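You operate a simulated robot arm through the tools that you are given. There is no shell and no other tool. Be economical: measure what you need, move in short steps, check, and stop when the job is done.

Carry out the task below with a simulated robot arm. There is one attempt and no reset: what you move stays moved.

JOB
Crank the stuck lift down to FEED and run a stack two high.
Fine: isolator off while you crank; then switch on, reset and start.

Only the result counts: the job must be done as asked and must still hold three seconds after the hand-in. Knocking over, shifting, dropping, spilling or breaking anything else fails it.

ROBOT AND FRAMES
A 6-joint arm with a two-finger parallel gripper, fixed in place. Base frame: the origin is at the foot of the arm, x ahead of it, y to its left, z up. Units: m, degrees, N and s.
With the tool pointing down near the work surface it reaches from about 0.1 to 0.72 m from the base axis. Its first joint turns from -166.0 to 166.0 degrees. Payload 3.91 kg.
Tool frame: the origin (TCP) lies between the finger pads and is the grasp point; the fingertips stand 0.03 m ahead of it; z points along the fingers, y is the line along which they close. Largest opening 0.11 m; finger width 0.02, thickness 0.01; the body of the gripper, 0.048 by 0.112 m, starts 0.055 m behind the TCP.
Orientation is that of the tool frame in the base frame, as a unit quaternion [x, y, z, w]. With the fingers straight down and closing along the base's y, the tool's x points along the base's -x, its y along +y and its z along -z.

CONTROLS
- The arm moves only by the tool move_arm. Its argument "steps" is one flat list of numbers, 7 for each row, row after row: the shift along the tool's x, y, z in units of 20 mm (1.0 is 20 mm), then the turn, a rotation vector about the tool's x, y, z in units of 4 degrees (1.0 is 4 degrees), then the opening, from 0 (shut) to 1 (fully open). In form: [tx, ty, tz, ax, ay, az, hand, tx, ty, tz, ax, ay, az, hand, ...]. A call has 1 to 20 rows; each row shifts and turns the commanded pose from where the row before left it, along the tool's axes as they then stand. A call with a number of a shift or a turn outside -1 to 1 is refused whole. A row lasts 0.2 s, in which the tool goes at most 0.05 m and 8.6 degrees; a call with a longer step from one row to the next is refused whole, and so is a gripper value outside its range. A pose out of reach is approached as far as the arm can. The call stops where the force on the tool passes 60 N (or 10 N more than at its start, if that is more) or the arm is blocked; 0.2 s more then pass. Each finger travels about 0.045 m/s and halts on what it meets, pressing with about 23 N; the grip force reading is that of the motor and also rises with nothing between the fingers. The clock runs only during rows and for 0.2 s after the last one: add rows that do not move to give the fingers time. The reply holds the time, the measured pose of the TCP, the force on the tool along the base axes, the opening and the grip force, in the units named above and with some noise.
- Cameras (640 x 400 px; columns grow to the right, rows downward): "scene" is fixed at [0.0498, 0.6469, 1.5592]; the picture's right is [-0.75, -0.66, 0.00], its down [-0.34, 0.39, -0.86] and it looks along [0.57, -0.64, -0.52] (base axes); focal length 320 px, centre (320, 200). "wrist" rides on the gripper at [0.071, 0.022, -0.107] in the tool frame; the picture's right is [-0.29, 0.96, 0.00], its down [-0.76, -0.23, -0.61] and it looks along [-0.58, -0.18, 0.79] (tool axes); focal length 243 px, centre (320, 200). There is no depth. A picture from a camera that has moved, and an enlarged one, comes with that camera's place and axes in the base frame and with its lens.
- snapshot(camera): a new picture of that camera. The clock stands still meanwhile.
- raise_lower(by): slides the trunk up (or, below 0, down) by that many m; the arm rides with it, the base frame stays. It gives what a move gives, with no picture.
- zoom(camera, box): a new picture of the part [left, top, right, bottom] of that camera's present view, enlarged. The clock stands still meanwhile.
- job_done(): hands the job in; it is judged then, once.

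Go step by step. Nothing tells you positions but the pictures and the camera data: compare them with the known pose of the tool, close in by small moves and look again before you grip or let go. The budget is 120 turns and 68 pictures, counting those below and the enlarged ones. Unless the task says otherwise, let go and move clear before handing in, and close with one line.

The tools are called after ">>>" by a JSON object that holds its "method" and its "body". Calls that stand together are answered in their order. move_arm: Moves the arm, as the interface text tells. Its arguments: {"type":"object","properties":{"steps":{"type":"array","items":{"type":"number"}}},"required":["steps"]} The other tools are called the same way: raise_lower (by) slides the trunk up or down; snapshot (camera) takes a picture; zoom (camera, box) takes an enlarged picture of a part of a camera's view; job_done () hands the job in.

At the start:

```text
time_s: 0.0
position: [0.2607, 0.1942, 1.4081]
orientation: [0.0, 1.0, 0.0, 0.0]
wrist_force: [0.0, -0.5, -1.5]
grip_width: 0.1097
grip_force: 0.0
trunk travel left (down, up): [-0.577, 0.013]
```

scene: 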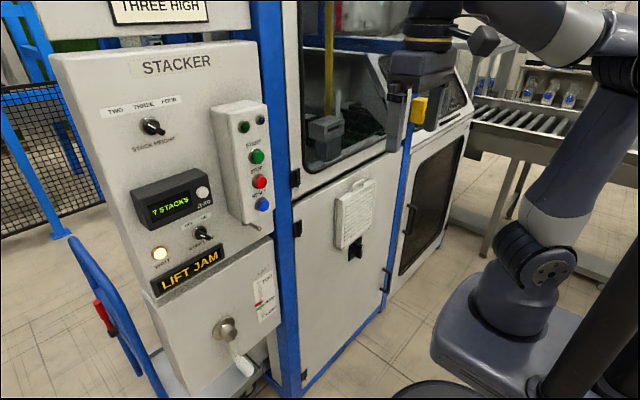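
wrist: 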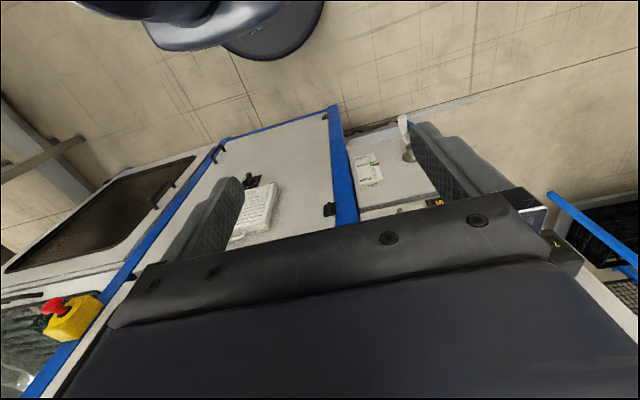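

I see a stacker panel with selectors, buttons, a display reading "7 STACKS", a "LIFT JAM" sign and a crank below. I'll look closer at the labels first.

>>> {"method": "zoom", "body": {"camera": "scene", "box": [90, 80, 290, 205]}}

>>> {"method": "zoom", "body": {"camera": "scene", "box": [130, 200, 300, 306]}}

>>> {"method": "zoom", "body": {"camera": "scene", "box": [150, 260, 310, 390]}}

>>> {"method": "zoom", "body": {"camera": "scene", "box": [300, 150, 420, 290]}}

>>> {"method": "zoom", "body": {"camera": "scene", "box": [0, 0, 290, 100]}}

```text
3.20 times, centred on (190, 142) of scene
camera zoom: at [0.0498, 0.6469, 1.5592], right [-0.75, -0.66, 0.0], down [-0.34, 0.39, -0.86], along [0.57, -0.64, -0.52], focal length 1023 px, centre (736, 384)
```

zoom: 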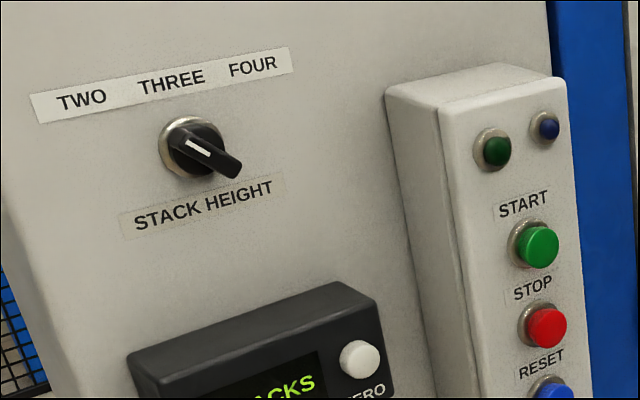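

```text
3.76 times, centred on (215, 253) of scene
camera zoom: at [0.0498, 0.6469, 1.5592], right [-0.75, -0.66, 0.0], down [-0.34, 0.39, -0.86], along [0.57, -0.64, -0.52], focal length 1203 px, centre (715, 0)
```

zoom: 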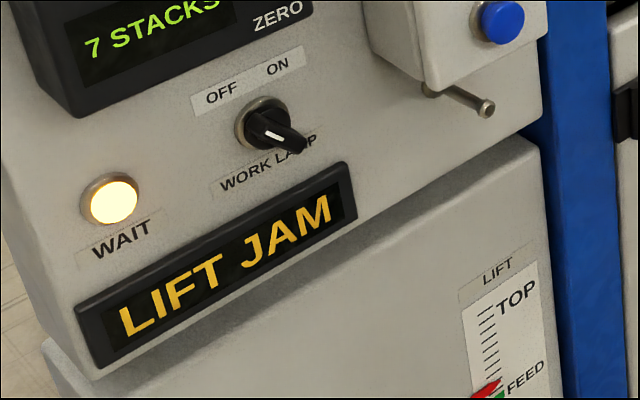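

```text
3.08 times, centred on (230, 325) of scene
camera zoom: at [0.0498, 0.6469, 1.5592], right [-0.75, -0.66, 0.0], down [-0.34, 0.39, -0.86], along [0.57, -0.64, -0.52], focal length 983 px, centre (597, -185)
```

zoom: 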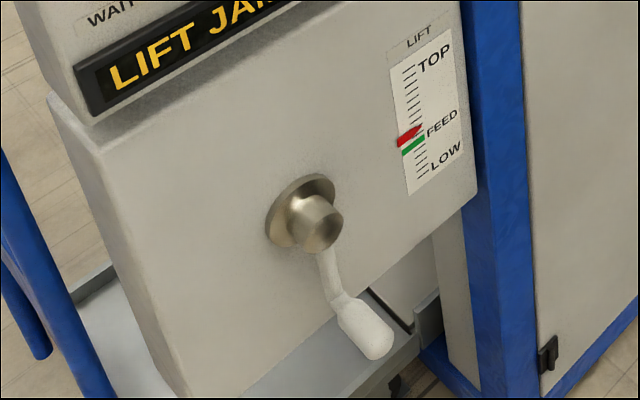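

```text
2.86 times, centred on (360, 220) of scene
camera zoom: at [0.0498, 0.6469, 1.5592], right [-0.75, -0.66, 0.0], down [-0.34, 0.39, -0.86], along [0.57, -0.64, -0.52], focal length 913 px, centre (206, 143)
```

zoom: 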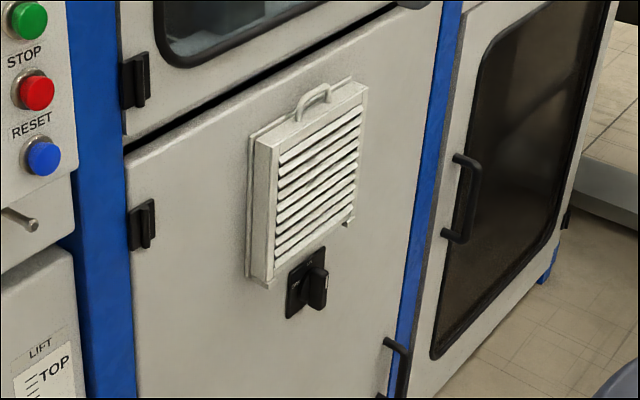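

```text
2.21 times, centred on (145, 50) of scene
camera zoom: at [0.0498, 0.6469, 1.5592], right [-0.75, -0.66, 0.0], down [-0.34, 0.39, -0.86], along [0.57, -0.64, -0.52], focal length 705 px, centre (706, 531)
```

zoom: 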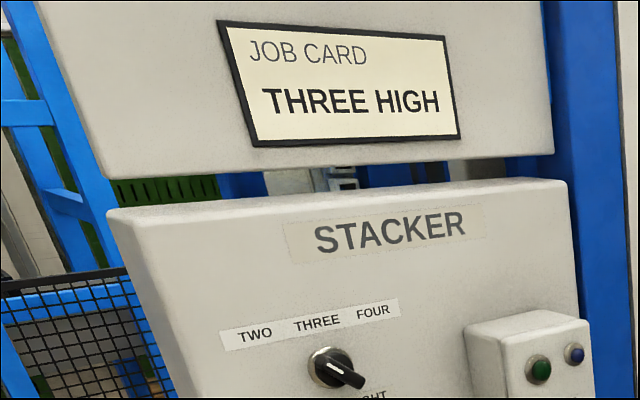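

The panel faces -x, at about x = 0.62–0.65. My estimates are crank hub (0.645, 0.39, 0.77), isolator (0.62, -0.20, 0.70), START (0.58, 0.256, 1.28) and RESET below it. I'll move the tool forward a little and pitch it to point at the panel.

>>> {"method": "move_arm", "body": {"steps": [-1, 0, 0, 0, 0, 0, 1, -1, 0, 0, 0, 0, 0, 1, -1, 0, 0, 0, 0, 0, 1, -1, 0, 0, 0, 0, 0, 1, -1, 0, 0, 0, 0, 0, 1, 0, 0, 0, 0, -1, 0, 1, 0, 0, 0, 0, -1, 0, 1, 0, 0, 0, 0, -1, 0, 1, 0, 0, 0, 0, -1, 0, 1, 0, 0, 0, 0, -1, 0, 1, 0, 0, 0, 0, -1, 0, 1, 0, 0, 0, 0, -1, 0, 1, 0, 0, 0, 0, -1, 0, 1, 0, 0, 0, 0, -1, 0, 1, 0, 0, 0, 0, -1, 0, 1, 0, 0, 0, 0, -1, 0, 1, 0, 0, 0, 0, -1, 0, 1, 0, 0, 0, 0, -1, 0, 1, 0, 0, 0, 0, -1, 0, 1, 0, 0, 0, 0, -1, 0, 1]}}

```text
time_s: 4.2
position: [0.3593, 0.1952, 1.4068]
orientation: [-0.001, 0.866, 0.0, 0.501]
wrist_force: [-0.1, -0.6, -0.7]
grip_width: 0.11
grip_force: 0.1
trunk travel left (down, up): [-0.577, 0.013]
```

Pitched 60°; I'll do the remaining 30°.

>>> {"method": "move_arm", "body": {"steps": [0, 0, 0, 0, -1, 0, 1, 0, 0, 0, 0, -1, 0, 1, 0, 0, 0, 0, -1, 0, 1, 0, 0, 0, 0, -1, 0, 1, 0, 0, 0, 0, -1, 0, 1, 0, 0, 0, 0, -1, 0, 1, 0, 0, 0, 0, -1, 0, 1, 0, 0, 0, 0, -0.5, 0, 1, 0, 0, 0, 0, 0, 0, 1]}}

>>> {"method": "snapshot", "body": {"camera": "wrist"}}

>>> {"method": "snapshot", "body": {"camera": "scene"}}

```text
time_s: 6.2
position: [0.3605, 0.1941, 1.4082]
orientation: [0.001, 0.707, -0.001, 0.707]
wrist_force: [-0.1, 0.7, 0.1]
grip_width: 0.1102
grip_force: 0.0
trunk travel left (down, up): [-0.577, 0.013]
```

```text
60 pictures are left
camera wrist: at [0.2526, 0.217, 1.3348], right [0.0, 0.96, 0.29], down [-0.61, -0.23, 0.76], along [0.79, -0.18, 0.58], focal length 243 px, centre (320, 200)
```

wrist: 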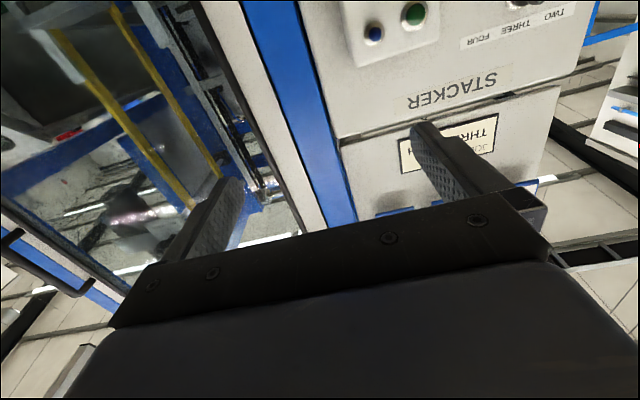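

```text
59 pictures are left
```

scene: 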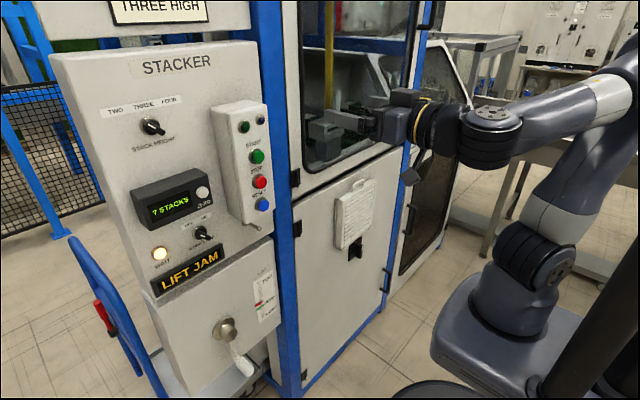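

Tool now points at the panel. Next I'll go across to the isolator's y and lower the trunk.

>>> {"method": "move_arm", "body": {"steps": [0, -1, 0, 0, 0, 0, 1, 0, -1, 0, 0, 0, 0, 1, 0, -1, 0, 0, 0, 0, 1, 0, -1, 0, 0, 0, 0, 1, 0, -1, 0, 0, 0, 0, 1, 0, -1, 0, 0, 0, 0, 1, 0, -1, 0, 0, 0, 0, 1, 0, -1, 0, 0, 0, 0, 1, 0, -1, 0, 0, 0, 0, 1, 0, -1, 0, 0, 0, 0, 1, 0, -1, 0, 0, 0, 0, 1, 0, -1, 0, 0, 0, 0, 1, 0, -1, 0, 0, 0, 0, 1, 0, -1, 0, 0, 0, 0, 1, 0, -1, 0, 0, 0, 0, 1, 0, -1, 0, 0, 0, 0, 1, 0, -1, 0, 0, 0, 0, 1, 0, -1, 0, 0, 0, 0, 1, 0, -1, 0, 0, 0, 0, 1, 0, 0, 0, 0, 0, 0, 1]}}

>>> {"method": "raise_lower", "body": {"by": -0.56}}

>>> {"method": "snapshot", "body": {"camera": "wrist"}}

>>> {"method": "snapshot", "body": {"camera": "scene"}}

```text
time_s: 9.3
position: [0.3638, -0.0161, 1.4159]
orientation: [-0.082, 0.695, 0.071, 0.711]
wrist_force: [-0.5, 0.5, 0.2]
grip_width: 0.11
grip_force: 0.1
out of reach, approached as far as the arm can: row 10, 11
trunk travel left (down, up): [-0.577, 0.013]
stopped in row 15: the arm was blocked; the commanded pose is now the measured one
```

```text
refused: -0.56 is not a number from -0.4 to 0.4
```

```text
58 pictures are left
camera wrist: at [0.2558, -0.0177, 1.3402], right [-0.21, 0.94, 0.27], down [-0.56, -0.35, 0.75], along [0.8, 0.01, 0.6], focal length 243 px, centre (320, 200)
```

wrist: 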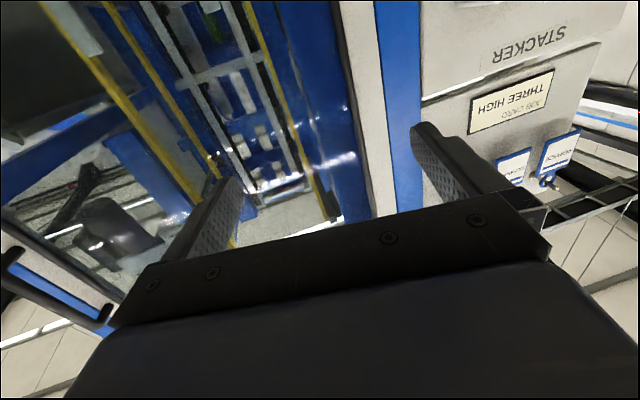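

```text
57 pictures are left
```

scene: 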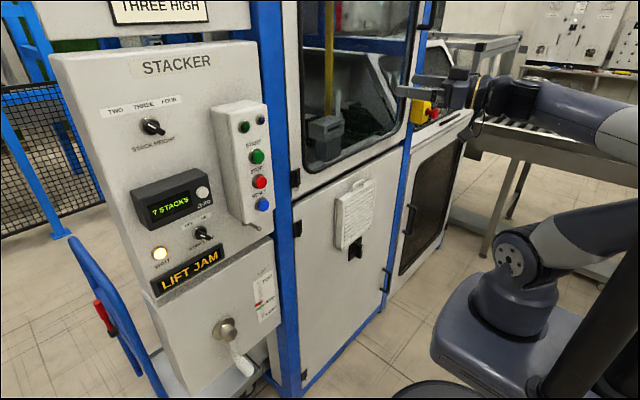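

The arm hit an inner-reach limit there, with the wrist too near the base axis. I'll go forward and straighten the yaw before continuing sideways.

>>> {"method": "move_arm", "body": {"steps": [0, 0, 1, 0, 0, 0, 1, 0, 0, 1, 0, 0, 0, 1, 0, 0, 1, 0, 0, 0, 1, 0, 0, 1, 0, 0, 0, 1, 0, 0, 1, 0, 0, 0, 1, 0, 0, 1, 0, 0, 0, 1, 0, 0, 0, 1, 0, 0, 1, 0, 0, 0, 1, 0, 0, 1, 0, 0, 0, 1, 0, 0, 1, 0, 0, 0, 0, 0, 0, 1]}}

>>> {"method": "raise_lower", "body": {"by": -0.4}}

```text
time_s: 11.5
position: [0.4816, 0.0071, 1.421]
orientation: [-0.024, 0.693, 0.012, 0.72]
wrist_force: [0.9, 0.0, 0.6]
grip_width: 0.1103
grip_force: 0.0
trunk travel left (down, up): [-0.577, 0.013]
```

```text
time_s: 15.3
position: [0.4811, 0.0084, 1.0214]
orientation: [-0.024, 0.694, 0.013, 0.719]
wrist_force: [1.0, 0.7, 0.1]
grip_width: 0.1099
grip_force: 0.0
trunk travel left (down, up): [-0.177, 0.413]
```

Now continue to y ≈ -0.2, correct the small tilt, and lower further.

>>> {"method": "move_arm", "body": {"steps": [0, 0, 0, 0.75, 0.5, 0, 1, 0, -1, 0, 0, 0, 0, 1, 0, -1, 0, 0, 0, 0, 1, 0, -1, 0, 0, 0, 0, 1, 0, -1, 0, 0, 0, 0, 1, 0, -1, 0, 0, 0, 0, 1, 0, -1, 0, 0, 0, 0, 1, 0, -1, 0, 0, 0, 0, 1, 0, -1, 0, 0, 0, 0, 1, 0, -1, 0, 0, 0, 0, 1, 0, -1, 0, 0, 0, 0, 1, 0, 0, 0, 0, 0, 0, 1]}}

>>> {"method": "raise_lower", "body": {"by": -0.17}}

>>> {"method": "snapshot", "body": {"camera": "wrist"}}

>>> {"method": "snapshot", "body": {"camera": "scene"}}

```text
time_s: 17.9
position: [0.4814, -0.1871, 1.0257]
orientation: [-0.006, 0.706, -0.005, 0.708]
wrist_force: [0.7, -0.7, -0.4]
grip_width: 0.1099
grip_force: 0.0
out of reach, approached as far as the arm can: row 2
trunk travel left (down, up): [-0.177, 0.413]
```

```text
time_s: 19.8
position: [0.4818, -0.1881, 0.8545]
orientation: [-0.005, 0.706, -0.006, 0.708]
wrist_force: [0.4, -0.1, 0.5]
grip_width: 0.1098
grip_force: 0.1
trunk travel left (down, up): [-0.007, 0.583]
```

```text
56 pictures are left
camera wrist: at [0.3734, -0.1651, 0.7815], right [0.0, 0.96, 0.28], down [-0.61, -0.22, 0.76], along [0.79, -0.17, 0.59], focal length 243 px, centre (320, 200)
```

wrist: 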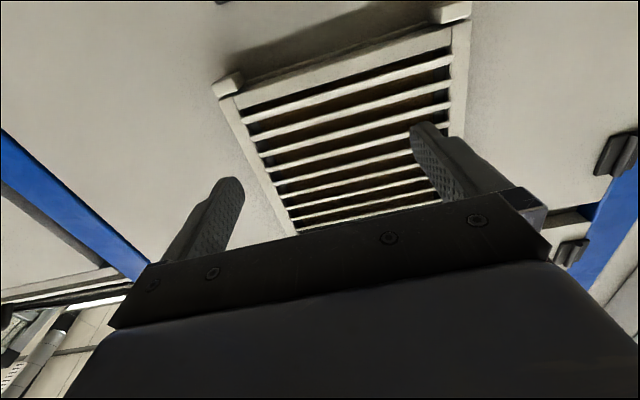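

```text
55 pictures are left
```

scene: 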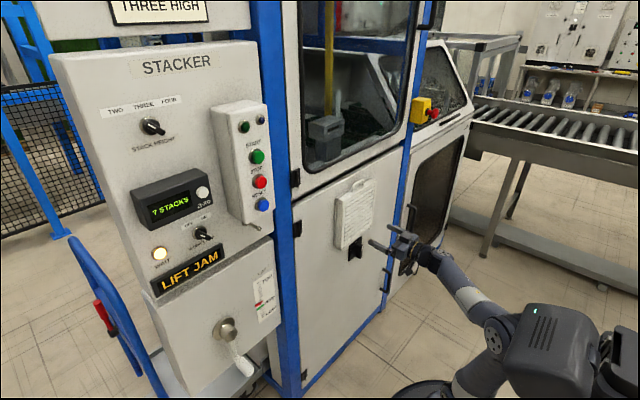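

The louvre panel is straight ahead and the isolator is below it. I'll go down about 0.15 m to see the isolator.

>>> {"method": "move_arm", "body": {"steps": [1, 0, -0.5, 0, 0, 0, 1, 1, 0, -0.5, 0, 0, 0, 1, 1, 0, -0.5, 0, 0, 0, 1, 1, 0, -0.5, 0, 0, 0, 1, 1, 0, 0, 0, 0, 0, 1, 1, 0, 0, 0, 0, 0, 1, 1, 0, 0, 0, 0, 0, 1, 1, 0, 0, 0, 0, 0, 1, 0, 0, 0, 0, 0, 0, 1]}}

>>> {"method": "snapshot", "body": {"camera": "wrist"}}

```text
time_s: 21.8
position: [0.4416, -0.1885, 0.6951]
orientation: [-0.005, 0.706, -0.006, 0.708]
wrist_force: [1.0, -0.7, 0.0]
grip_width: 0.1099
grip_force: 0.0
trunk travel left (down, up): [-0.007, 0.583]
```

```text
54 pictures are left
camera wrist: at [0.3334, -0.1672, 0.6223], right [0.0, 0.96, 0.28], down [-0.61, -0.22, 0.76], along [0.79, -0.17, 0.59], focal length 243 px, centre (320, 200)
```

wrist: 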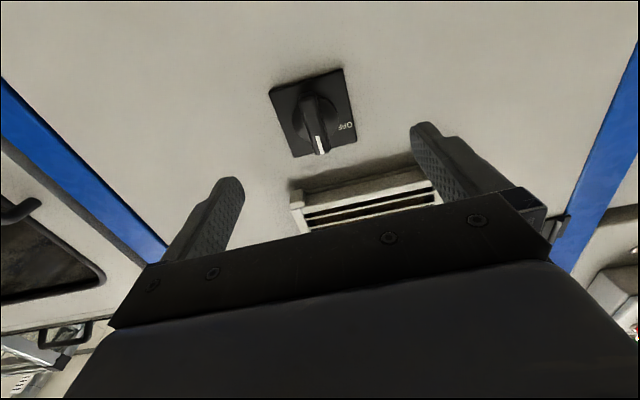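

>>> {"method": "zoom", "body": {"camera": "wrist", "box": [250, 50, 380, 200]}}

>>> {"method": "zoom", "body": {"camera": "scene", "box": [335, 220, 385, 270]}}

```text
2.67 times, centred on (315, 125) of wrist
camera zoom: at [0.3334, -0.1672, 0.6223], right [0.0, 0.96, 0.28], down [-0.61, -0.22, 0.76], along [0.79, -0.17, 0.59], focal length 647 px, centre (333, 400)
```

zoom: 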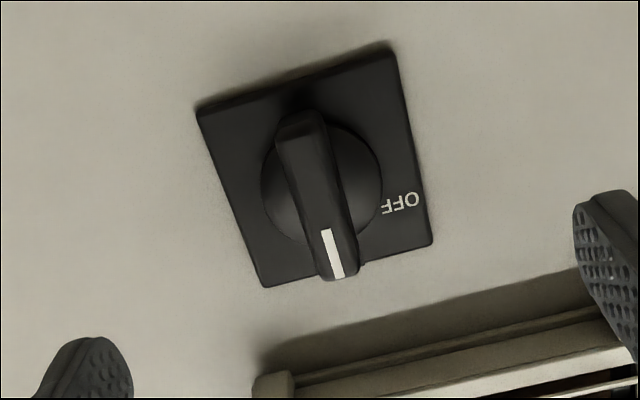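

```text
8.00 times, centred on (360, 245) of scene
camera zoom: at [0.0498, 0.6469, 1.5592], right [-0.75, -0.66, 0.0], down [-0.34, 0.39, -0.86], along [0.57, -0.64, -0.52], focal length 2556 px, centre (0, -160)
```

zoom: 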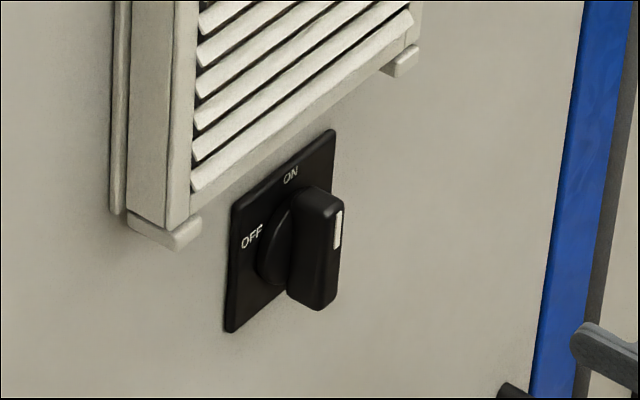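

The isolator is ON (handle vertical), with OFF up-left towards +y. The handle front is near (0.59, -0.20, 0.714). I'll align and approach to x ≈ 0.56, then check.

>>> {"method": "move_arm", "body": {"steps": [-0.95, -0.6, 0, 0, 0, 0, 0.7, 0, 0, 1, 0, 0, 0, 0.7, 0, 0, 1, 0, 0, 0, 0.7, 0, 0, 1, 0, 0, 0, 0.7, 0, 0, 1, 0, 0, 0, 0.7, 0, 0, 1, 0, 0, 0, 0.7, 0, 0, 0.9, 0, 0, 0, 0.7, 0, 0, 0, 0, 0, 0, 0.7]}}

>>> {"method": "snapshot", "body": {"camera": "wrist"}}

>>> {"method": "zoom", "body": {"camera": "scene", "box": [320, 210, 420, 272]}}

```text
time_s: 23.6
position: [0.559, -0.2028, 0.7137]
orientation: [-0.005, 0.706, -0.005, 0.708]
wrist_force: [0.0, 0.6, -0.5]
grip_width: 0.0767
grip_force: 0.1
trunk travel left (down, up): [-0.007, 0.583]
```

```text
51 pictures are left
camera wrist: at [0.4505, -0.1814, 0.6406], right [0.0, 0.96, 0.28], down [-0.61, -0.22, 0.76], along [0.79, -0.17, 0.59], focal length 243 px, centre (320, 200)
```

wrist: 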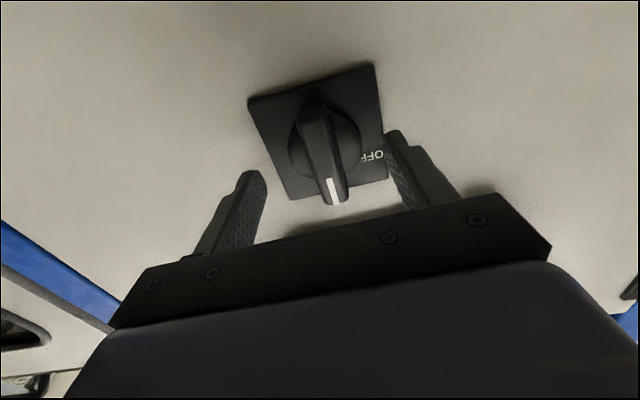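

```text
6.40 times, centred on (370, 241) of scene
camera zoom: at [0.0498, 0.6469, 1.5592], right [-0.75, -0.66, 0.0], down [-0.34, 0.39, -0.86], along [0.57, -0.64, -0.52], focal length 2045 px, centre (0, -62)
```

zoom: 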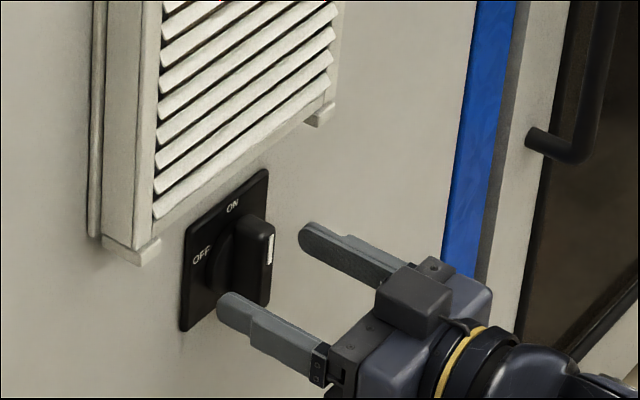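

Centred on the handle, whose front is at x ≈ 0.582. I'll advance 16 mm and close.

>>> {"method": "move_arm", "body": {"steps": [0, 0.1, 0.8, 0, 0, 0, 0.6, 0, 0, 0, 0, 0, 0, 0.4, 0, 0, 0, 0, 0, 0, 0.2, 0, 0, 0, 0, 0, 0, 0, 0, 0, 0, 0, 0, 0, 0, 0, 0, 0, 0, 0, 0, 0, 0, 0, 0, 0, 0, 0, 0, 0, 0, 0, 0, 0, 0, 0]}}

```text
time_s: 25.4
position: [0.5759, -0.1998, 0.7137]
orientation: [-0.004, 0.706, -0.005, 0.708]
wrist_force: [2.2, -6.5, 2.8]
grip_width: 0.0506
grip_force: 44.7
trunk travel left (down, up): [-0.007, 0.583]
```

The opening stopped at 51 mm, which is wider than the bar, so the tips probably hold the round boss. Checking.

>>> {"method": "snapshot", "body": {"camera": "wrist"}}

```text
49 pictures are left
camera wrist: at [0.4677, -0.1782, 0.6402], right [0.0, 0.96, 0.28], down [-0.61, -0.22, 0.76], along [0.79, -0.17, 0.59], focal length 243 px, centre (320, 200)
```

wrist: 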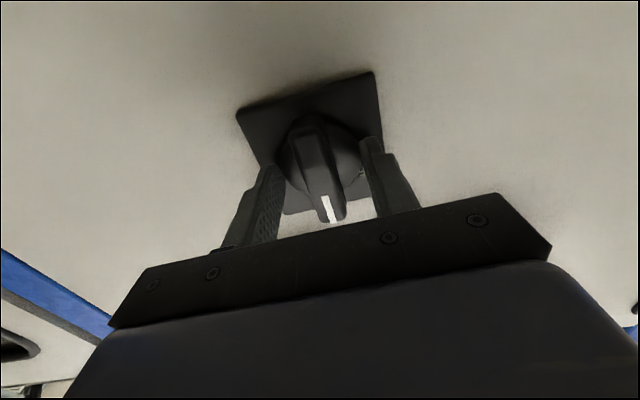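

Yes, the tips are on the round boss. I'll open, back off 12 mm and close on the bar only.

>>> {"method": "move_arm", "body": {"steps": [0, 0, 0, 0, 0, 0, 0.6, 0, 0, 0, 0, 0, 0, 0.6, 0, 0, -0.65, 0, 0, 0, 0.6, 0, 0, 0, 0, 0, 0, 0.3, 0, 0, 0, 0, 0, 0, 0, 0, 0, 0, 0, 0, 0, 0, 0, 0, 0, 0, 0, 0, 0, 0, 0, 0, 0, 0, 0, 0, 0, 0, 0, 0, 0, 0, 0, 0, 0, 0, 0, 0, 0, 0]}}

>>> {"method": "snapshot", "body": {"camera": "wrist"}}

```text
time_s: 27.6
position: [0.5617, -0.1996, 0.7145]
orientation: [-0.005, 0.706, -0.006, 0.708]
wrist_force: [-0.3, -5.9, 2.0]
grip_width: 0.019
grip_force: 45.3
trunk travel left (down, up): [-0.007, 0.583]
```

```text
48 pictures are left
camera wrist: at [0.4542, -0.1781, 0.6411], right [0.0, 0.96, 0.28], down [-0.61, -0.22, 0.76], along [0.79, -0.17, 0.59], focal length 243 px, centre (320, 200)
```

wrist: 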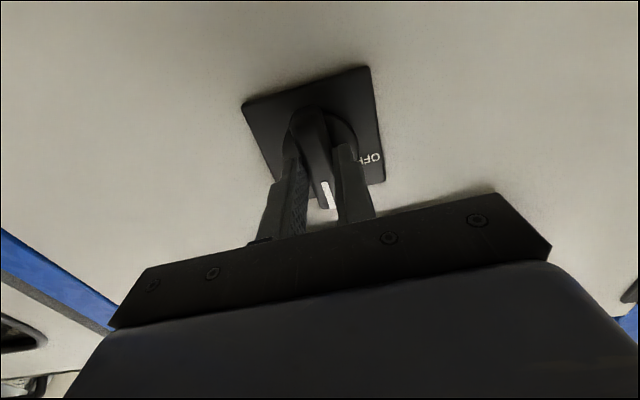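

The bar is gripped (19 mm). Turning it toward OFF (counter-clockwise from the front) in about 50° first.

>>> {"method": "move_arm", "body": {"steps": [0, 0, 0, 0, 0, -1, 0, 0, 0, 0, 0, 0, -1, 0, 0, 0, 0, 0, 0, -1, 0, 0, 0, 0, 0, 0, -1, 0, 0, 0, 0, 0, 0, -1, 0, 0, 0, 0, 0, 0, -1, 0, 0, 0, 0, 0, 0, -1, 0, 0, 0, 0, 0, 0, -1, 0, 0, 0, 0, 0, 0, -1, 0, 0, 0, 0, 0, 0, -1, 0, 0, 0, 0, 0, 0, -1, 0, 0, 0, 0, 0, 0, -1, 0, 0, 0, 0, 0, 0, -1, 0, 0, 0, 0, 0, 0, 0, 0]}}

>>> {"method": "snapshot", "body": {"camera": "wrist"}}

>>> {"method": "snapshot", "body": {"camera": "scene"}}

```text
time_s: 30.6
position: [0.5611, -0.2009, 0.7147]
orientation: [-0.313, 0.632, -0.317, 0.634]
wrist_force: [-6.6, -21.0, 6.7]
grip_width: 0.0189
grip_force: 44.7
trunk travel left (down, up): [-0.007, 0.583]
```

```text
47 pictures are left
camera wrist: at [0.4543, -0.2428, 0.6525], right [0.0, 0.81, -0.59], down [-0.61, 0.47, 0.64], along [0.79, 0.36, 0.49], focal length 243 px, centre (320, 200)
```

wrist: 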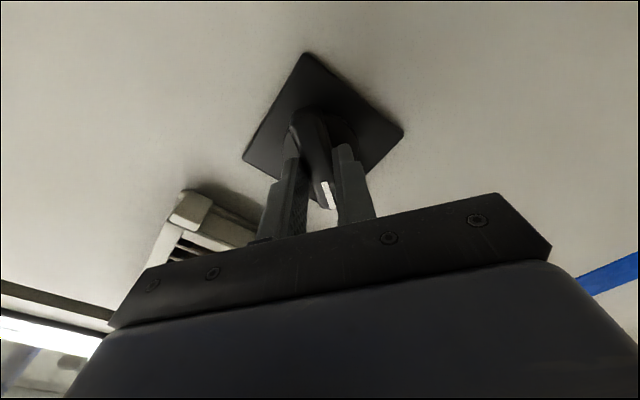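

```text
46 pictures are left
```

scene: 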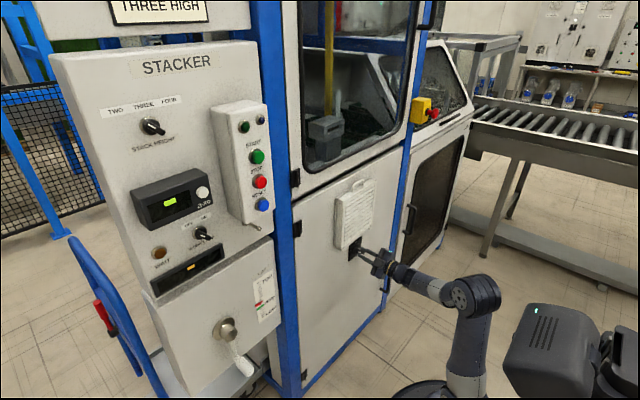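

The WAIT lamp and display have gone out, so power is off. I'll turn a bit more so it's fully seated, then release.

>>> {"method": "move_arm", "body": {"steps": [0, 0, 0, 0, 0, -1, 0, 0, 0, 0, 0, 0, -0.5, 0, 0, 0, 0, 0, 0, 0, 0]}}

>>> {"method": "zoom", "body": {"camera": "scene", "box": [120, 160, 290, 300]}}

>>> {"method": "zoom", "body": {"camera": "wrist", "box": [220, 40, 420, 220]}}

```text
time_s: 31.4
position: [0.5614, -0.2005, 0.7146]
orientation: [-0.346, 0.616, -0.349, 0.616]
wrist_force: [-10.8, -24.2, 7.3]
grip_width: 0.0187
grip_force: 45.6
trunk travel left (down, up): [-0.007, 0.583]
```

```text
2.86 times, centred on (205, 230) of scene
camera zoom: at [0.0498, 0.6469, 1.5592], right [-0.75, -0.66, 0.0], down [-0.34, 0.39, -0.86], along [0.57, -0.64, -0.52], focal length 913 px, centre (649, 114)
```

zoom: 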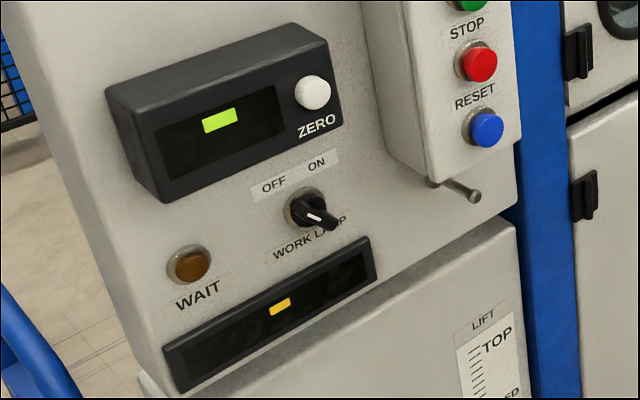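

```text
2.22 times, centred on (320, 130) of wrist
camera zoom: at [0.4542, -0.2487, 0.6575], right [0.0, 0.74, -0.67], down [-0.61, 0.53, 0.59], along [0.79, 0.4, 0.45], focal length 539 px, centre (320, 356)
```

zoom: 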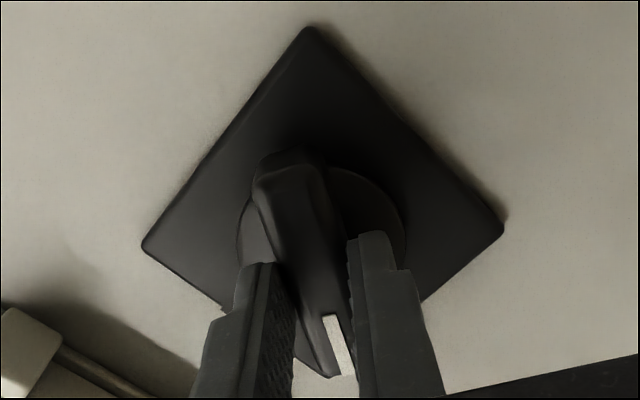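

Off. Releasing and backing away, then verifying the handle stays.

>>> {"method": "move_arm", "body": {"steps": [0, 0, 0, 0, 0, 0, 0.6, 0, 0, 0, 0, 0, 0, 0.6, 0, 0, 0, 0, 0, 0, 0.6, 0, 0, -1, 0, 0, 0, 0.6, 0, 0, -1, 0, 0, 0, 0.6, 0, 0, -1, 0, 0, 0, 0.6, 0, 0, -1, 0, 0, 0, 0.6, 0, 0, -1, 0, 0, 0, 0.6, 0, 0, 0, 0, 0, 0, 0.6]}}

>>> {"method": "snapshot", "body": {"camera": "wrist"}}

>>> {"method": "zoom", "body": {"camera": "scene", "box": [180, 260, 340, 390]}}

```text
time_s: 33.4
position: [0.463, -0.1989, 0.7125]
orientation: [-0.346, 0.615, -0.348, 0.617]
wrist_force: [-0.9, -0.3, -0.3]
grip_width: 0.066
grip_force: 0.1
trunk travel left (down, up): [-0.007, 0.583]
```

```text
43 pictures are left
camera wrist: at [0.3545, -0.2478, 0.6556], right [0.0, 0.74, -0.67], down [-0.61, 0.53, 0.59], along [0.79, 0.41, 0.45], focal length 243 px, centre (320, 200)
```

wrist: 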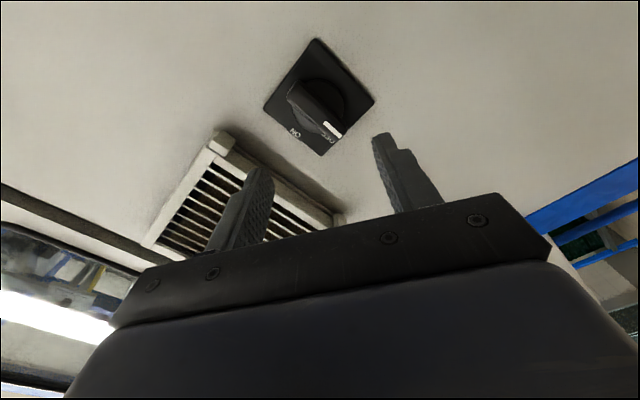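

```text
3.08 times, centred on (260, 325) of scene
camera zoom: at [0.0498, 0.6469, 1.5592], right [-0.75, -0.66, 0.0], down [-0.34, 0.39, -0.86], along [0.57, -0.64, -0.52], focal length 983 px, centre (505, -185)
```

zoom: 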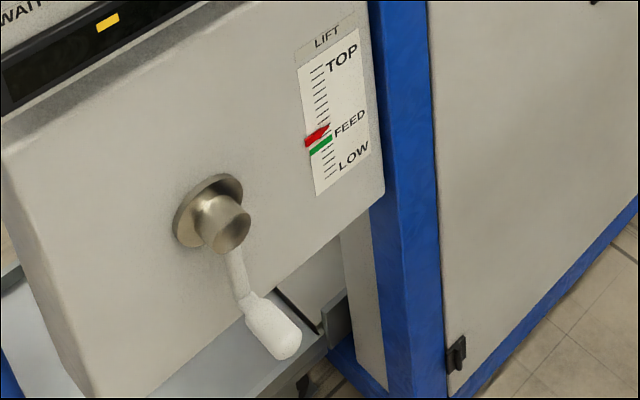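

Isolator points to OFF and stays there. Now I'll unroll the tool and travel over to the crank at y ≈ 0.39, starting with the unroll.

>>> {"method": "move_arm", "body": {"steps": [0, 0, 1, 0, 0, 1, 0.6, 0, 0, 1, 0, 0, 1, 0.6, 0, 0, 0, 0, 0, 1, 0.6, 0, 0, 0, 0, 0, 1, 0.6, 0, 0, 0, 0, 0, 1, 0.6, 0, 0, 0, 0, 0, 1, 0.6, 0, 0, 0, 0, 0, 1, 0.6, 0, 0, 0, 0, 0, 1, 0.6, 0, 0, 0, 0, 0, 1, 0.6, 0, 0, 0, 0, 0, 1, 0.6, 0, 0, 0, 0, 0, 1, 0.6, 0, 0, 0, 0, 0, 1, 0.6, 0, 0, 0, 0, 0, 1, 0.6, 0, 0, 0, 0, 0, 1, 0.6, 0, 0, 0, 0, 0, 0.6, 0.6, 0, 0, 0, 0, 0, 0, 0.6]}}

>>> {"method": "move_arm", "body": {"steps": [0, 1, 0, 0, 0, 0, 0.6, 0, 1, 0, 0, 0, 0, 0.6, 0, 1, 0, 0, 0, 0, 0.6, 0, 1, 0, 0, 0, 0, 0.6, 0, 1, 0, 0, 0, 0, 0.6, 0, 1, 0, 0, 0, 0, 0.6, 0, 1, 0, 0, 0, 0, 0.6, 0, 1, 0, 0, 0, 0, 0.6, 0, 1, 0, 0, 0, 0, 0.6, 0, 1, 0, 0, 0, 0, 0.6, 0, 1, 0, 0, 0, 0, 0.6, 0, 1, 0, 0, 0, 0, 0.6, 0, 1, 0, 0, 0, 0, 0.6, 0, 1, 0, 0, 0, 0, 0.6, 0, 1, 0, 0, 0, 0, 0.6, 0, 1, 0, 0, 0, 0, 0.6, 0, 1, 0, 0, 0, 0, 0.6, 0, 1, 0, 0, 0, 0, 0.6, 0, 1, 0, 0, 0, 0, 0.6, 0, 1, 0, 0, 0, 0, 0.6]}}

```text
time_s: 36.8
position: [0.5021, -0.1992, 0.7138]
orientation: [-0.002, 0.706, -0.004, 0.708]
wrist_force: [-0.1, 1.1, 0.3]
grip_width: 0.0659
grip_force: 0.0
trunk travel left (down, up): [-0.007, 0.583]
```

```text
time_s: 41.0
position: [0.5028, 0.202, 0.7107]
orientation: [-0.004, 0.706, -0.002, 0.708]
wrist_force: [-0.5, -0.4, -0.6]
grip_width: 0.066
grip_force: 0.0
trunk travel left (down, up): [-0.007, 0.583]
```

Now back off in x and go on to y ≈ 0.34 for a look at the crank.

>>> {"method": "move_arm", "body": {"steps": [0, 0, -1, 0, 0, 0, 0.6, 0, 0, -1, 0, 0, 0, 0.6, 0, 0, -1, 0, 0, 0, 0.6, 0, 0, -1, 0, 0, 0, 0.6, 0, 1, 0, 0, 0, 0, 0.6, 0, 1, 0, 0, 0, 0, 0.6, 0, 1, 0, 0, 0, 0, 0.6, 0, 1, 0, 0, 0, 0, 0.6, 0, 1, 0, 0, 0, 0, 0.6, 0, 1, 0, 0, 0, 0, 0.6, 0, 1, 0, 0, 0, 0, 0.6, 0, 0, 0, 0, 0, 0, 0.6]}}

>>> {"method": "snapshot", "body": {"camera": "wrist"}}

>>> {"method": "snapshot", "body": {"camera": "scene"}}

```text
time_s: 43.6
position: [0.4212, 0.3431, 0.709]
orientation: [-0.004, 0.706, -0.002, 0.708]
wrist_force: [-0.8, -0.2, -0.1]
grip_width: 0.0658
grip_force: 0.0
trunk travel left (down, up): [-0.007, 0.583]
```

```text
41 pictures are left
camera wrist: at [0.3136, 0.3655, 0.6365], right [0.0, 0.96, 0.28], down [-0.61, -0.22, 0.76], along [0.79, -0.17, 0.58], focal length 243 px, centre (320, 200)
```

wrist: 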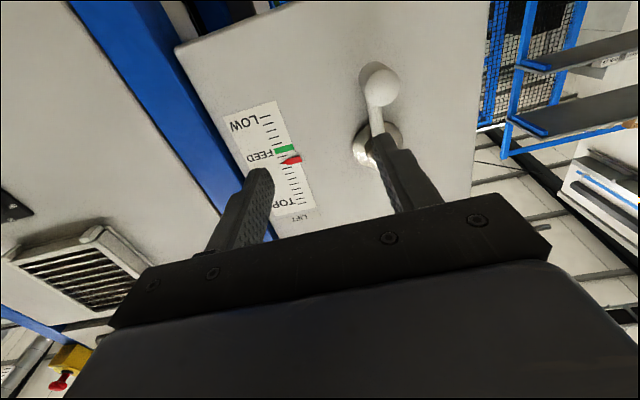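

```text
40 pictures are left
```

scene: 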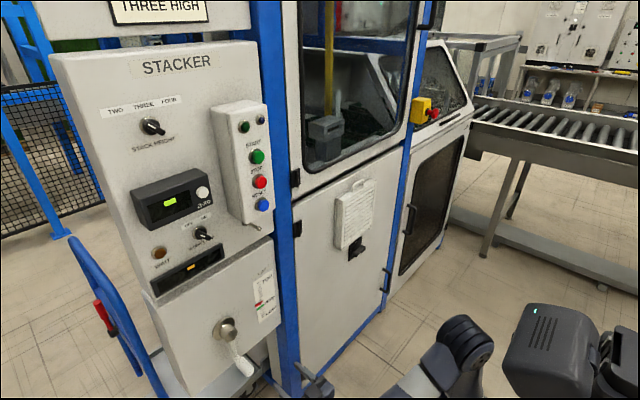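

The crank handle's free end is at about (0.539, 0.402, 0.698), with the hub axis near (y 0.40, z 0.81), radius about 0.11. Aligning with the handle.

>>> {"method": "move_arm", "body": {"steps": [0.45, 1, 0, 0, 0, 0, 0.7, 0, 1, 0, 0, 0, 0, 0.7, 0, 0.95, 0, 0, 0, 0, 0.7, 0, 0, 1, 0, 0, 0, 0.7, 0, 0, 1, 0, 0, 0, 0.7, 0, 0, 0.5, 0, 0, 0, 0.7, 0, 0, 0, 0, 0, 0, 0.7]}}

>>> {"method": "snapshot", "body": {"camera": "wrist"}}

```text
time_s: 45.2
position: [0.4726, 0.4015, 0.7]
orientation: [-0.002, 0.706, -0.003, 0.708]
wrist_force: [-0.3, -0.1, 0.1]
grip_width: 0.077
grip_force: 0.0
trunk travel left (down, up): [-0.007, 0.583]
```

```text
39 pictures are left
camera wrist: at [0.365, 0.4231, 0.6263], right [0.0, 0.96, 0.28], down [-0.61, -0.22, 0.76], along [0.79, -0.17, 0.59], focal length 243 px, centre (320, 200)
```

wrist: 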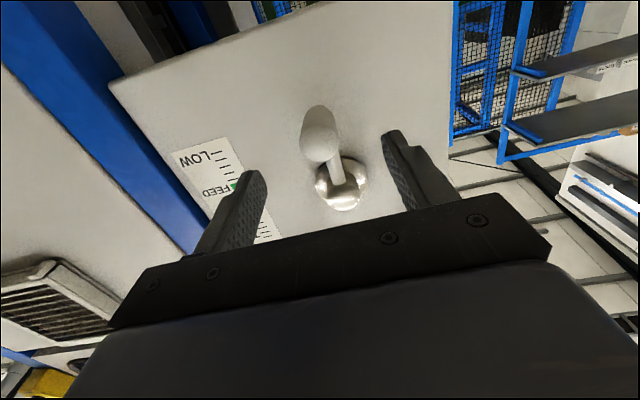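

Well centred on the handle. Advancing to x ≈ 0.545 and gripping.

>>> {"method": "move_arm", "body": {"steps": [0, 0, 1, 0, 0, 0, 0.7, 0, 0, 1, 0, 0, 0, 0.7, 0, 0, 1, 0, 0, 0, 0.7, 0, 0, 0.6, 0, 0, 0, 0.7, 0, 0, 0, 0, 0, 0, 0.3, 0, 0, 0, 0, 0, 0, 0, 0, 0, 0, 0, 0, 0, 0, 0, 0, 0, 0, 0, 0, 0, 0, 0, 0, 0, 0, 0, 0, 0, 0, 0, 0, 0, 0, 0]}}

>>> {"method": "snapshot", "body": {"camera": "wrist"}}

```text
time_s: 47.4
position: [0.5444, 0.4, 0.7007]
orientation: [-0.002, 0.706, -0.004, 0.708]
wrist_force: [0.5, -1.8, -1.1]
grip_width: 0.029
grip_force: 44.5
trunk travel left (down, up): [-0.007, 0.583]
```

```text
38 pictures are left
camera wrist: at [0.4366, 0.4225, 0.6274], right [0.0, 0.96, 0.28], down [-0.61, -0.22, 0.76], along [0.79, -0.17, 0.58], focal length 243 px, centre (320, 200)
```

wrist: 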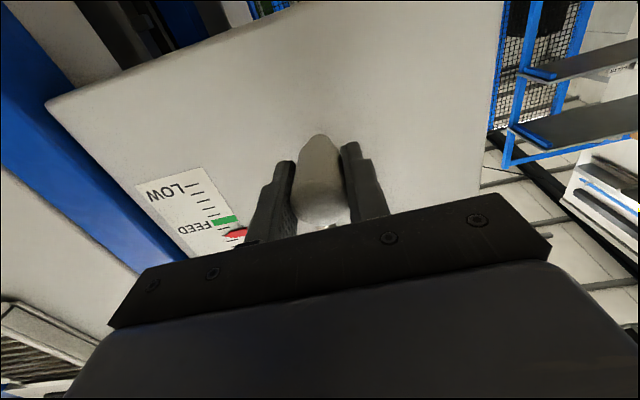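

Gripped firmly. I'll test-turn 40° clockwise (bottom towards +y), following the arc, to see which way the pointer goes.

>>> {"method": "move_arm", "body": {"steps": [-0.085, 0.955, 0, 0, 0, 0, 0, -0.245, 0.925, 0, 0, 0, 0, 0, -0.405, 0.87, 0, 0, 0, 0, 0, -0.55, 0.785, 0, 0, 0, 0, 0, 0, 0, 0, 0, 0, 0, 0]}}

>>> {"method": "snapshot", "body": {"camera": "wrist"}}

>>> {"method": "zoom", "body": {"camera": "scene", "box": [180, 260, 340, 390]}}

```text
time_s: 48.6
position: [0.5464, 0.47, 0.7263]
orientation: [-0.002, 0.706, -0.003, 0.708]
wrist_force: [11.1, -12.2, 1.6]
grip_width: 0.0289
grip_force: 44.8
trunk travel left (down, up): [-0.007, 0.583]
```

```text
37 pictures are left
camera wrist: at [0.4388, 0.4926, 0.6536], right [0.0, 0.96, 0.28], down [-0.61, -0.23, 0.76], along [0.79, -0.17, 0.59], focal length 243 px, centre (320, 200)
```

wrist: 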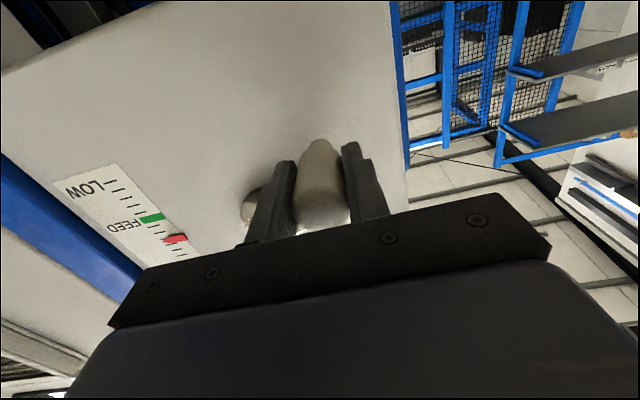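

```text
3.08 times, centred on (260, 325) of scene
camera zoom: at [0.0498, 0.6469, 1.5592], right [-0.75, -0.66, 0.0], down [-0.34, 0.39, -0.86], along [0.57, -0.64, -0.52], focal length 983 px, centre (505, -185)
```

zoom: 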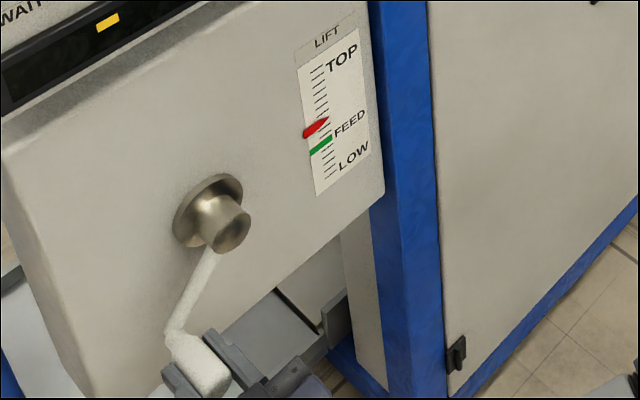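

Clockwise raises the pointer, so counter-clockwise lowers it. From the scale I estimate about 55–60° past the starting position. Going to -50° first, then checking.

>>> {"method": "move_arm", "body": {"steps": [0.55, -0.785, 0, 0, 0, 0, 0, 0.405, -0.87, 0, 0, 0, 0, 0, 0.245, -0.925, 0, 0, 0, 0, 0, 0.085, -0.955, 0, 0, 0, 0, 0, -0.085, -0.955, 0, 0, 0, 0, 0, -0.245, -0.925, 0, 0, 0, 0, 0, -0.405, -0.87, 0, 0, 0, 0, 0, -0.55, -0.785, 0, 0, 0, 0, 0, -0.68, -0.68, 0, 0, 0, 0, 0, 0, 0, 0, 0, 0, 0, 0]}}

>>> {"method": "zoom", "body": {"camera": "scene", "box": [220, 260, 300, 310]}}

>>> {"method": "snapshot", "body": {"camera": "wrist"}}

```text
time_s: 50.8
position: [0.5439, 0.3178, 0.7406]
orientation: [-0.002, 0.706, -0.003, 0.708]
wrist_force: [-5.1, 18.9, 1.6]
grip_width: 0.0292
grip_force: 45.3
trunk travel left (down, up): [-0.007, 0.583]
```

```text
8.00 times, centred on (260, 285) of scene
camera zoom: at [0.0498, 0.6469, 1.5592], right [-0.75, -0.66, 0.0], down [-0.34, 0.39, -0.86], along [0.57, -0.64, -0.52], focal length 2556 px, centre (800, -480)
```

zoom: 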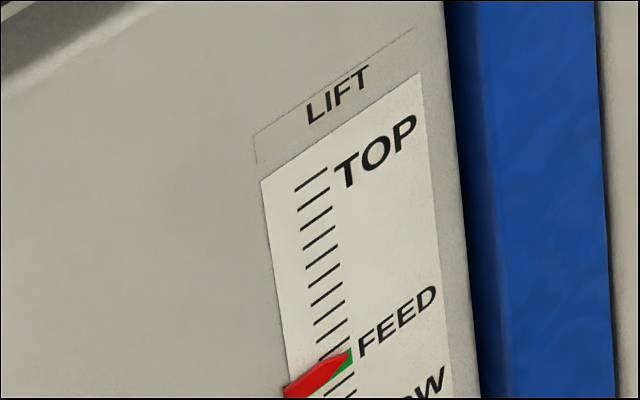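

```text
34 pictures are left
camera wrist: at [0.4375, 0.3406, 0.6668], right [0.0, 0.96, 0.28], down [-0.61, -0.22, 0.76], along [0.79, -0.17, 0.59], focal length 243 px, centre (320, 200)
```

wrist: 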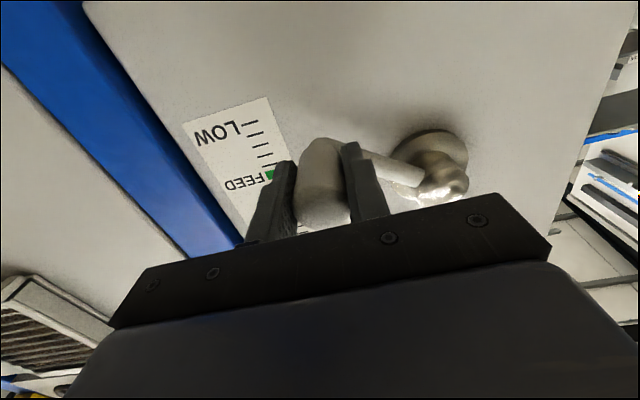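

The pointer is nearly on FEED, but the view from above has parallax. I'll release and back off, then view the scale level from the wrist camera.

>>> {"method": "move_arm", "body": {"steps": [0, 0, 0, 0, 0, 0, 0.6, 0, 0, 0, 0, 0, 0, 0.6, 0, 0, 0, 0, 0, 0, 0.6, 0, 0, -1, 0, 0, 0, 0.6, 0, 0, -1, 0, 0, 0, 0.6, 0, 0, -1, 0, 0, 0, 0.6, 0, 0, -1, 0, 0, 0, 0.6, -1, -1, -0.5, 0, 0, 0, 0.6, -1, -1, 0, 0, 0, 0, 0.6, -1, -1, 0, 0, 0, 0, 0.6, -1, -0.4, 0, 0, 0, 0, 0.6, -0.3, 0, 0, 0, 0, 0, 0.6, 0, 0, 0, 0, 0, 0, 0.6]}}

>>> {"method": "snapshot", "body": {"camera": "wrist"}}

```text
time_s: 53.6
position: [0.453, 0.2487, 0.8258]
orientation: [-0.002, 0.706, -0.004, 0.708]
wrist_force: [-1.0, -0.1, -0.4]
grip_width: 0.0659
grip_force: 0.1
trunk travel left (down, up): [-0.007, 0.583]
```

```text
33 pictures are left
camera wrist: at [0.3457, 0.2714, 0.7524], right [0.0, 0.96, 0.28], down [-0.61, -0.22, 0.76], along [0.79, -0.17, 0.58], focal length 243 px, centre (320, 200)
```

wrist: 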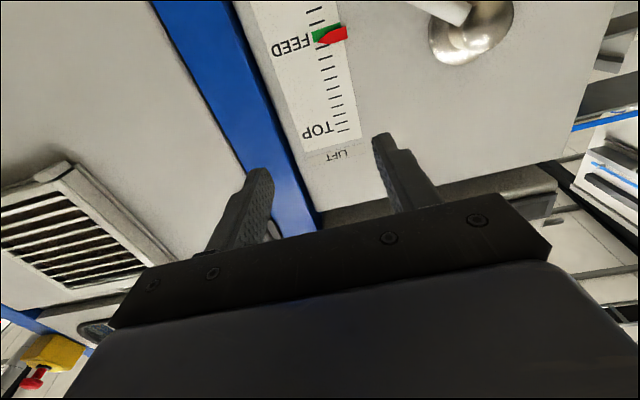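

>>> {"method": "zoom", "body": {"camera": "wrist", "box": [270, 0, 400, 80]}}

>>> {"method": "zoom", "body": {"camera": "scene", "box": [220, 280, 300, 330]}}

```text
4.92 times, centred on (335, 40) of wrist
camera zoom: at [0.3457, 0.2714, 0.7524], right [0.0, 0.96, 0.28], down [-0.61, -0.22, 0.76], along [0.79, -0.17, 0.58], focal length 1194 px, centre (246, 988)
```

zoom: 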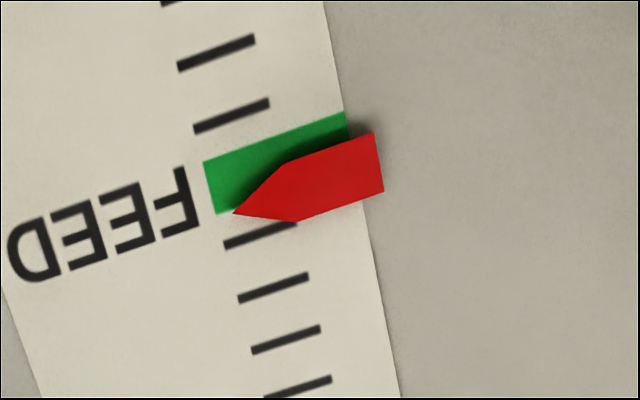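

```text
8.00 times, centred on (260, 305) of scene
camera zoom: at [0.0498, 0.6469, 1.5592], right [-0.75, -0.66, 0.0], down [-0.34, 0.39, -0.86], along [0.57, -0.64, -0.52], focal length 2556 px, centre (800, -640)
```

zoom: 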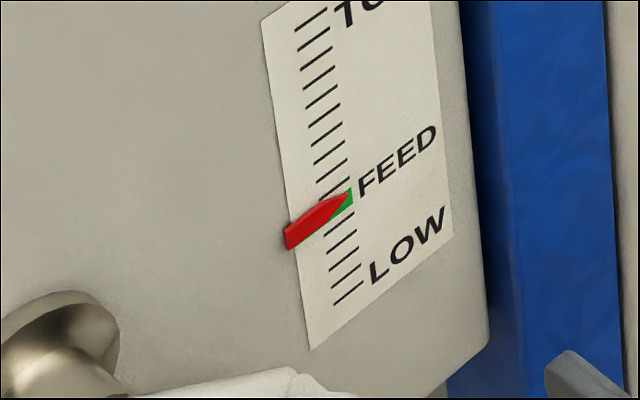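

The pointer tip is at the top edge of the green band, so it needs about half a tick (≈20°) more. Re-gripping and turning 20° further.

>>> {"method": "move_arm", "body": {"steps": [1, 1, 0, 0, 0, 0, 0.6, 1, 1, 0, 0, 0, 0, 0.6, 1, 1, 0, 0, 0, 0, 0.6, 1, 0.45, 0, 0, 0, 0, 0.6, 0.25, 0, 0, 0, 0, 0, 0.6, 0, 0, 1, 0, 0, 0, 0.6, 0, 0, 1, 0, 0, 0, 0.6, 0, 0, 1, 0, 0, 0, 0.6, 0, 0, 1, 0, 0, 0, 0.6, 0, 0, 0.5, 0, 0, 0, 0.6, 0, 0, 0, 0, 0, 0, 0.3, 0, 0, 0, 0, 0, 0, 0, 0, 0, 0, 0, 0, 0, 0, 0, 0, 0, 0, 0, 0, 0, 0, 0, 0, 0, 0, 0, 0, -0.785, -0.55, 0, 0, 0, 0, 0, -0.87, -0.405, 0, 0, 0, 0, 0, 0, 0, 0, 0, 0, 0, 0]}}

>>> {"method": "zoom", "body": {"camera": "scene", "box": [220, 280, 300, 330]}}

```text
time_s: 57.4
position: [0.5441, 0.3014, 0.7748]
orientation: [-0.007, 0.707, -0.001, 0.707]
wrist_force: [-3.2, 39.1, -2.0]
grip_width: 0.0291
grip_force: 44.7
trunk travel left (down, up): [-0.007, 0.583]
```

```text
8.00 times, centred on (260, 305) of scene
camera zoom: at [0.0498, 0.6469, 1.5592], right [-0.75, -0.66, 0.0], down [-0.34, 0.39, -0.86], along [0.57, -0.64, -0.52], focal length 2556 px, centre (800, -640)
```

zoom: 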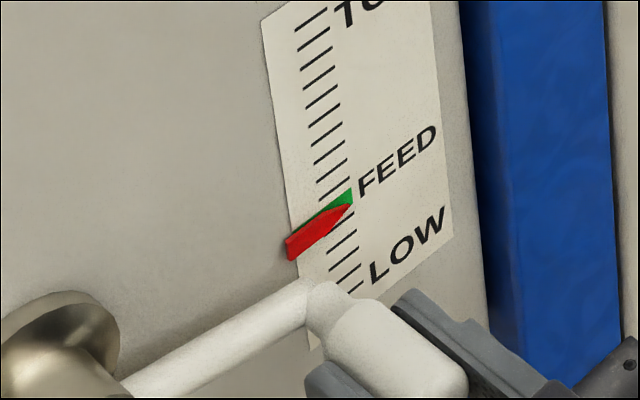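

Pointer moved about 0.6 tick. Release, back off and check level again.

>>> {"method": "move_arm", "body": {"steps": [0, 0, 0, 0, 0, 0, 0.6, 0, 0, 0, 0, 0, 0, 0.6, 0, 0, 0, 0, 0, 0, 0.6, 0, 0, -1, 0, 0, 0, 0.6, 0, 0, -1, 0, 0, 0, 0.6, 0, 0, -1, 0, 0, 0, 0.6, 0, 0, -1, 0, 0, 0, 0.6, -1, -1, -0.5, 0, 0, 0, 0.6, -1, -1, 0, 0, 0, 0, 0.6, -0.5, -0.5, 0, 0, 0, 0, 0.6, 0, 0, 0, 0, 0, 0, 0.6]}}

>>> {"method": "zoom", "body": {"camera": "wrist", "box": [270, 0, 400, 80]}}

```text
time_s: 59.8
position: [0.4547, 0.2501, 0.8252]
orientation: [-0.002, 0.706, -0.004, 0.708]
wrist_force: [0.5, 0.2, 0.4]
grip_width: 0.0661
grip_force: 0.1
trunk travel left (down, up): [-0.007, 0.583]
```

```text
4.92 times, centred on (335, 40) of wrist
camera zoom: at [0.3459, 0.2721, 0.7529], right [0.0, 0.96, 0.28], down [-0.61, -0.22, 0.76], along [0.79, -0.17, 0.58], focal length 1194 px, centre (246, 988)
```

zoom: 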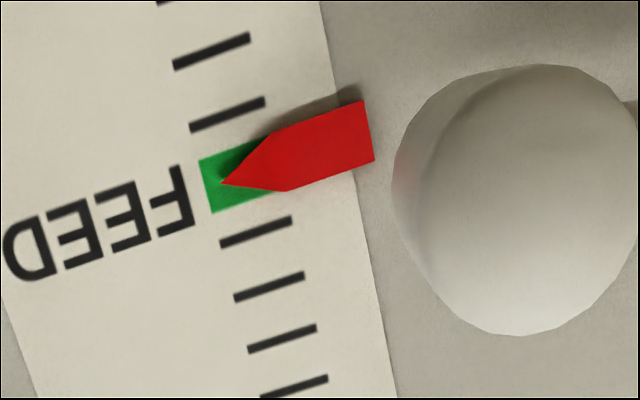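

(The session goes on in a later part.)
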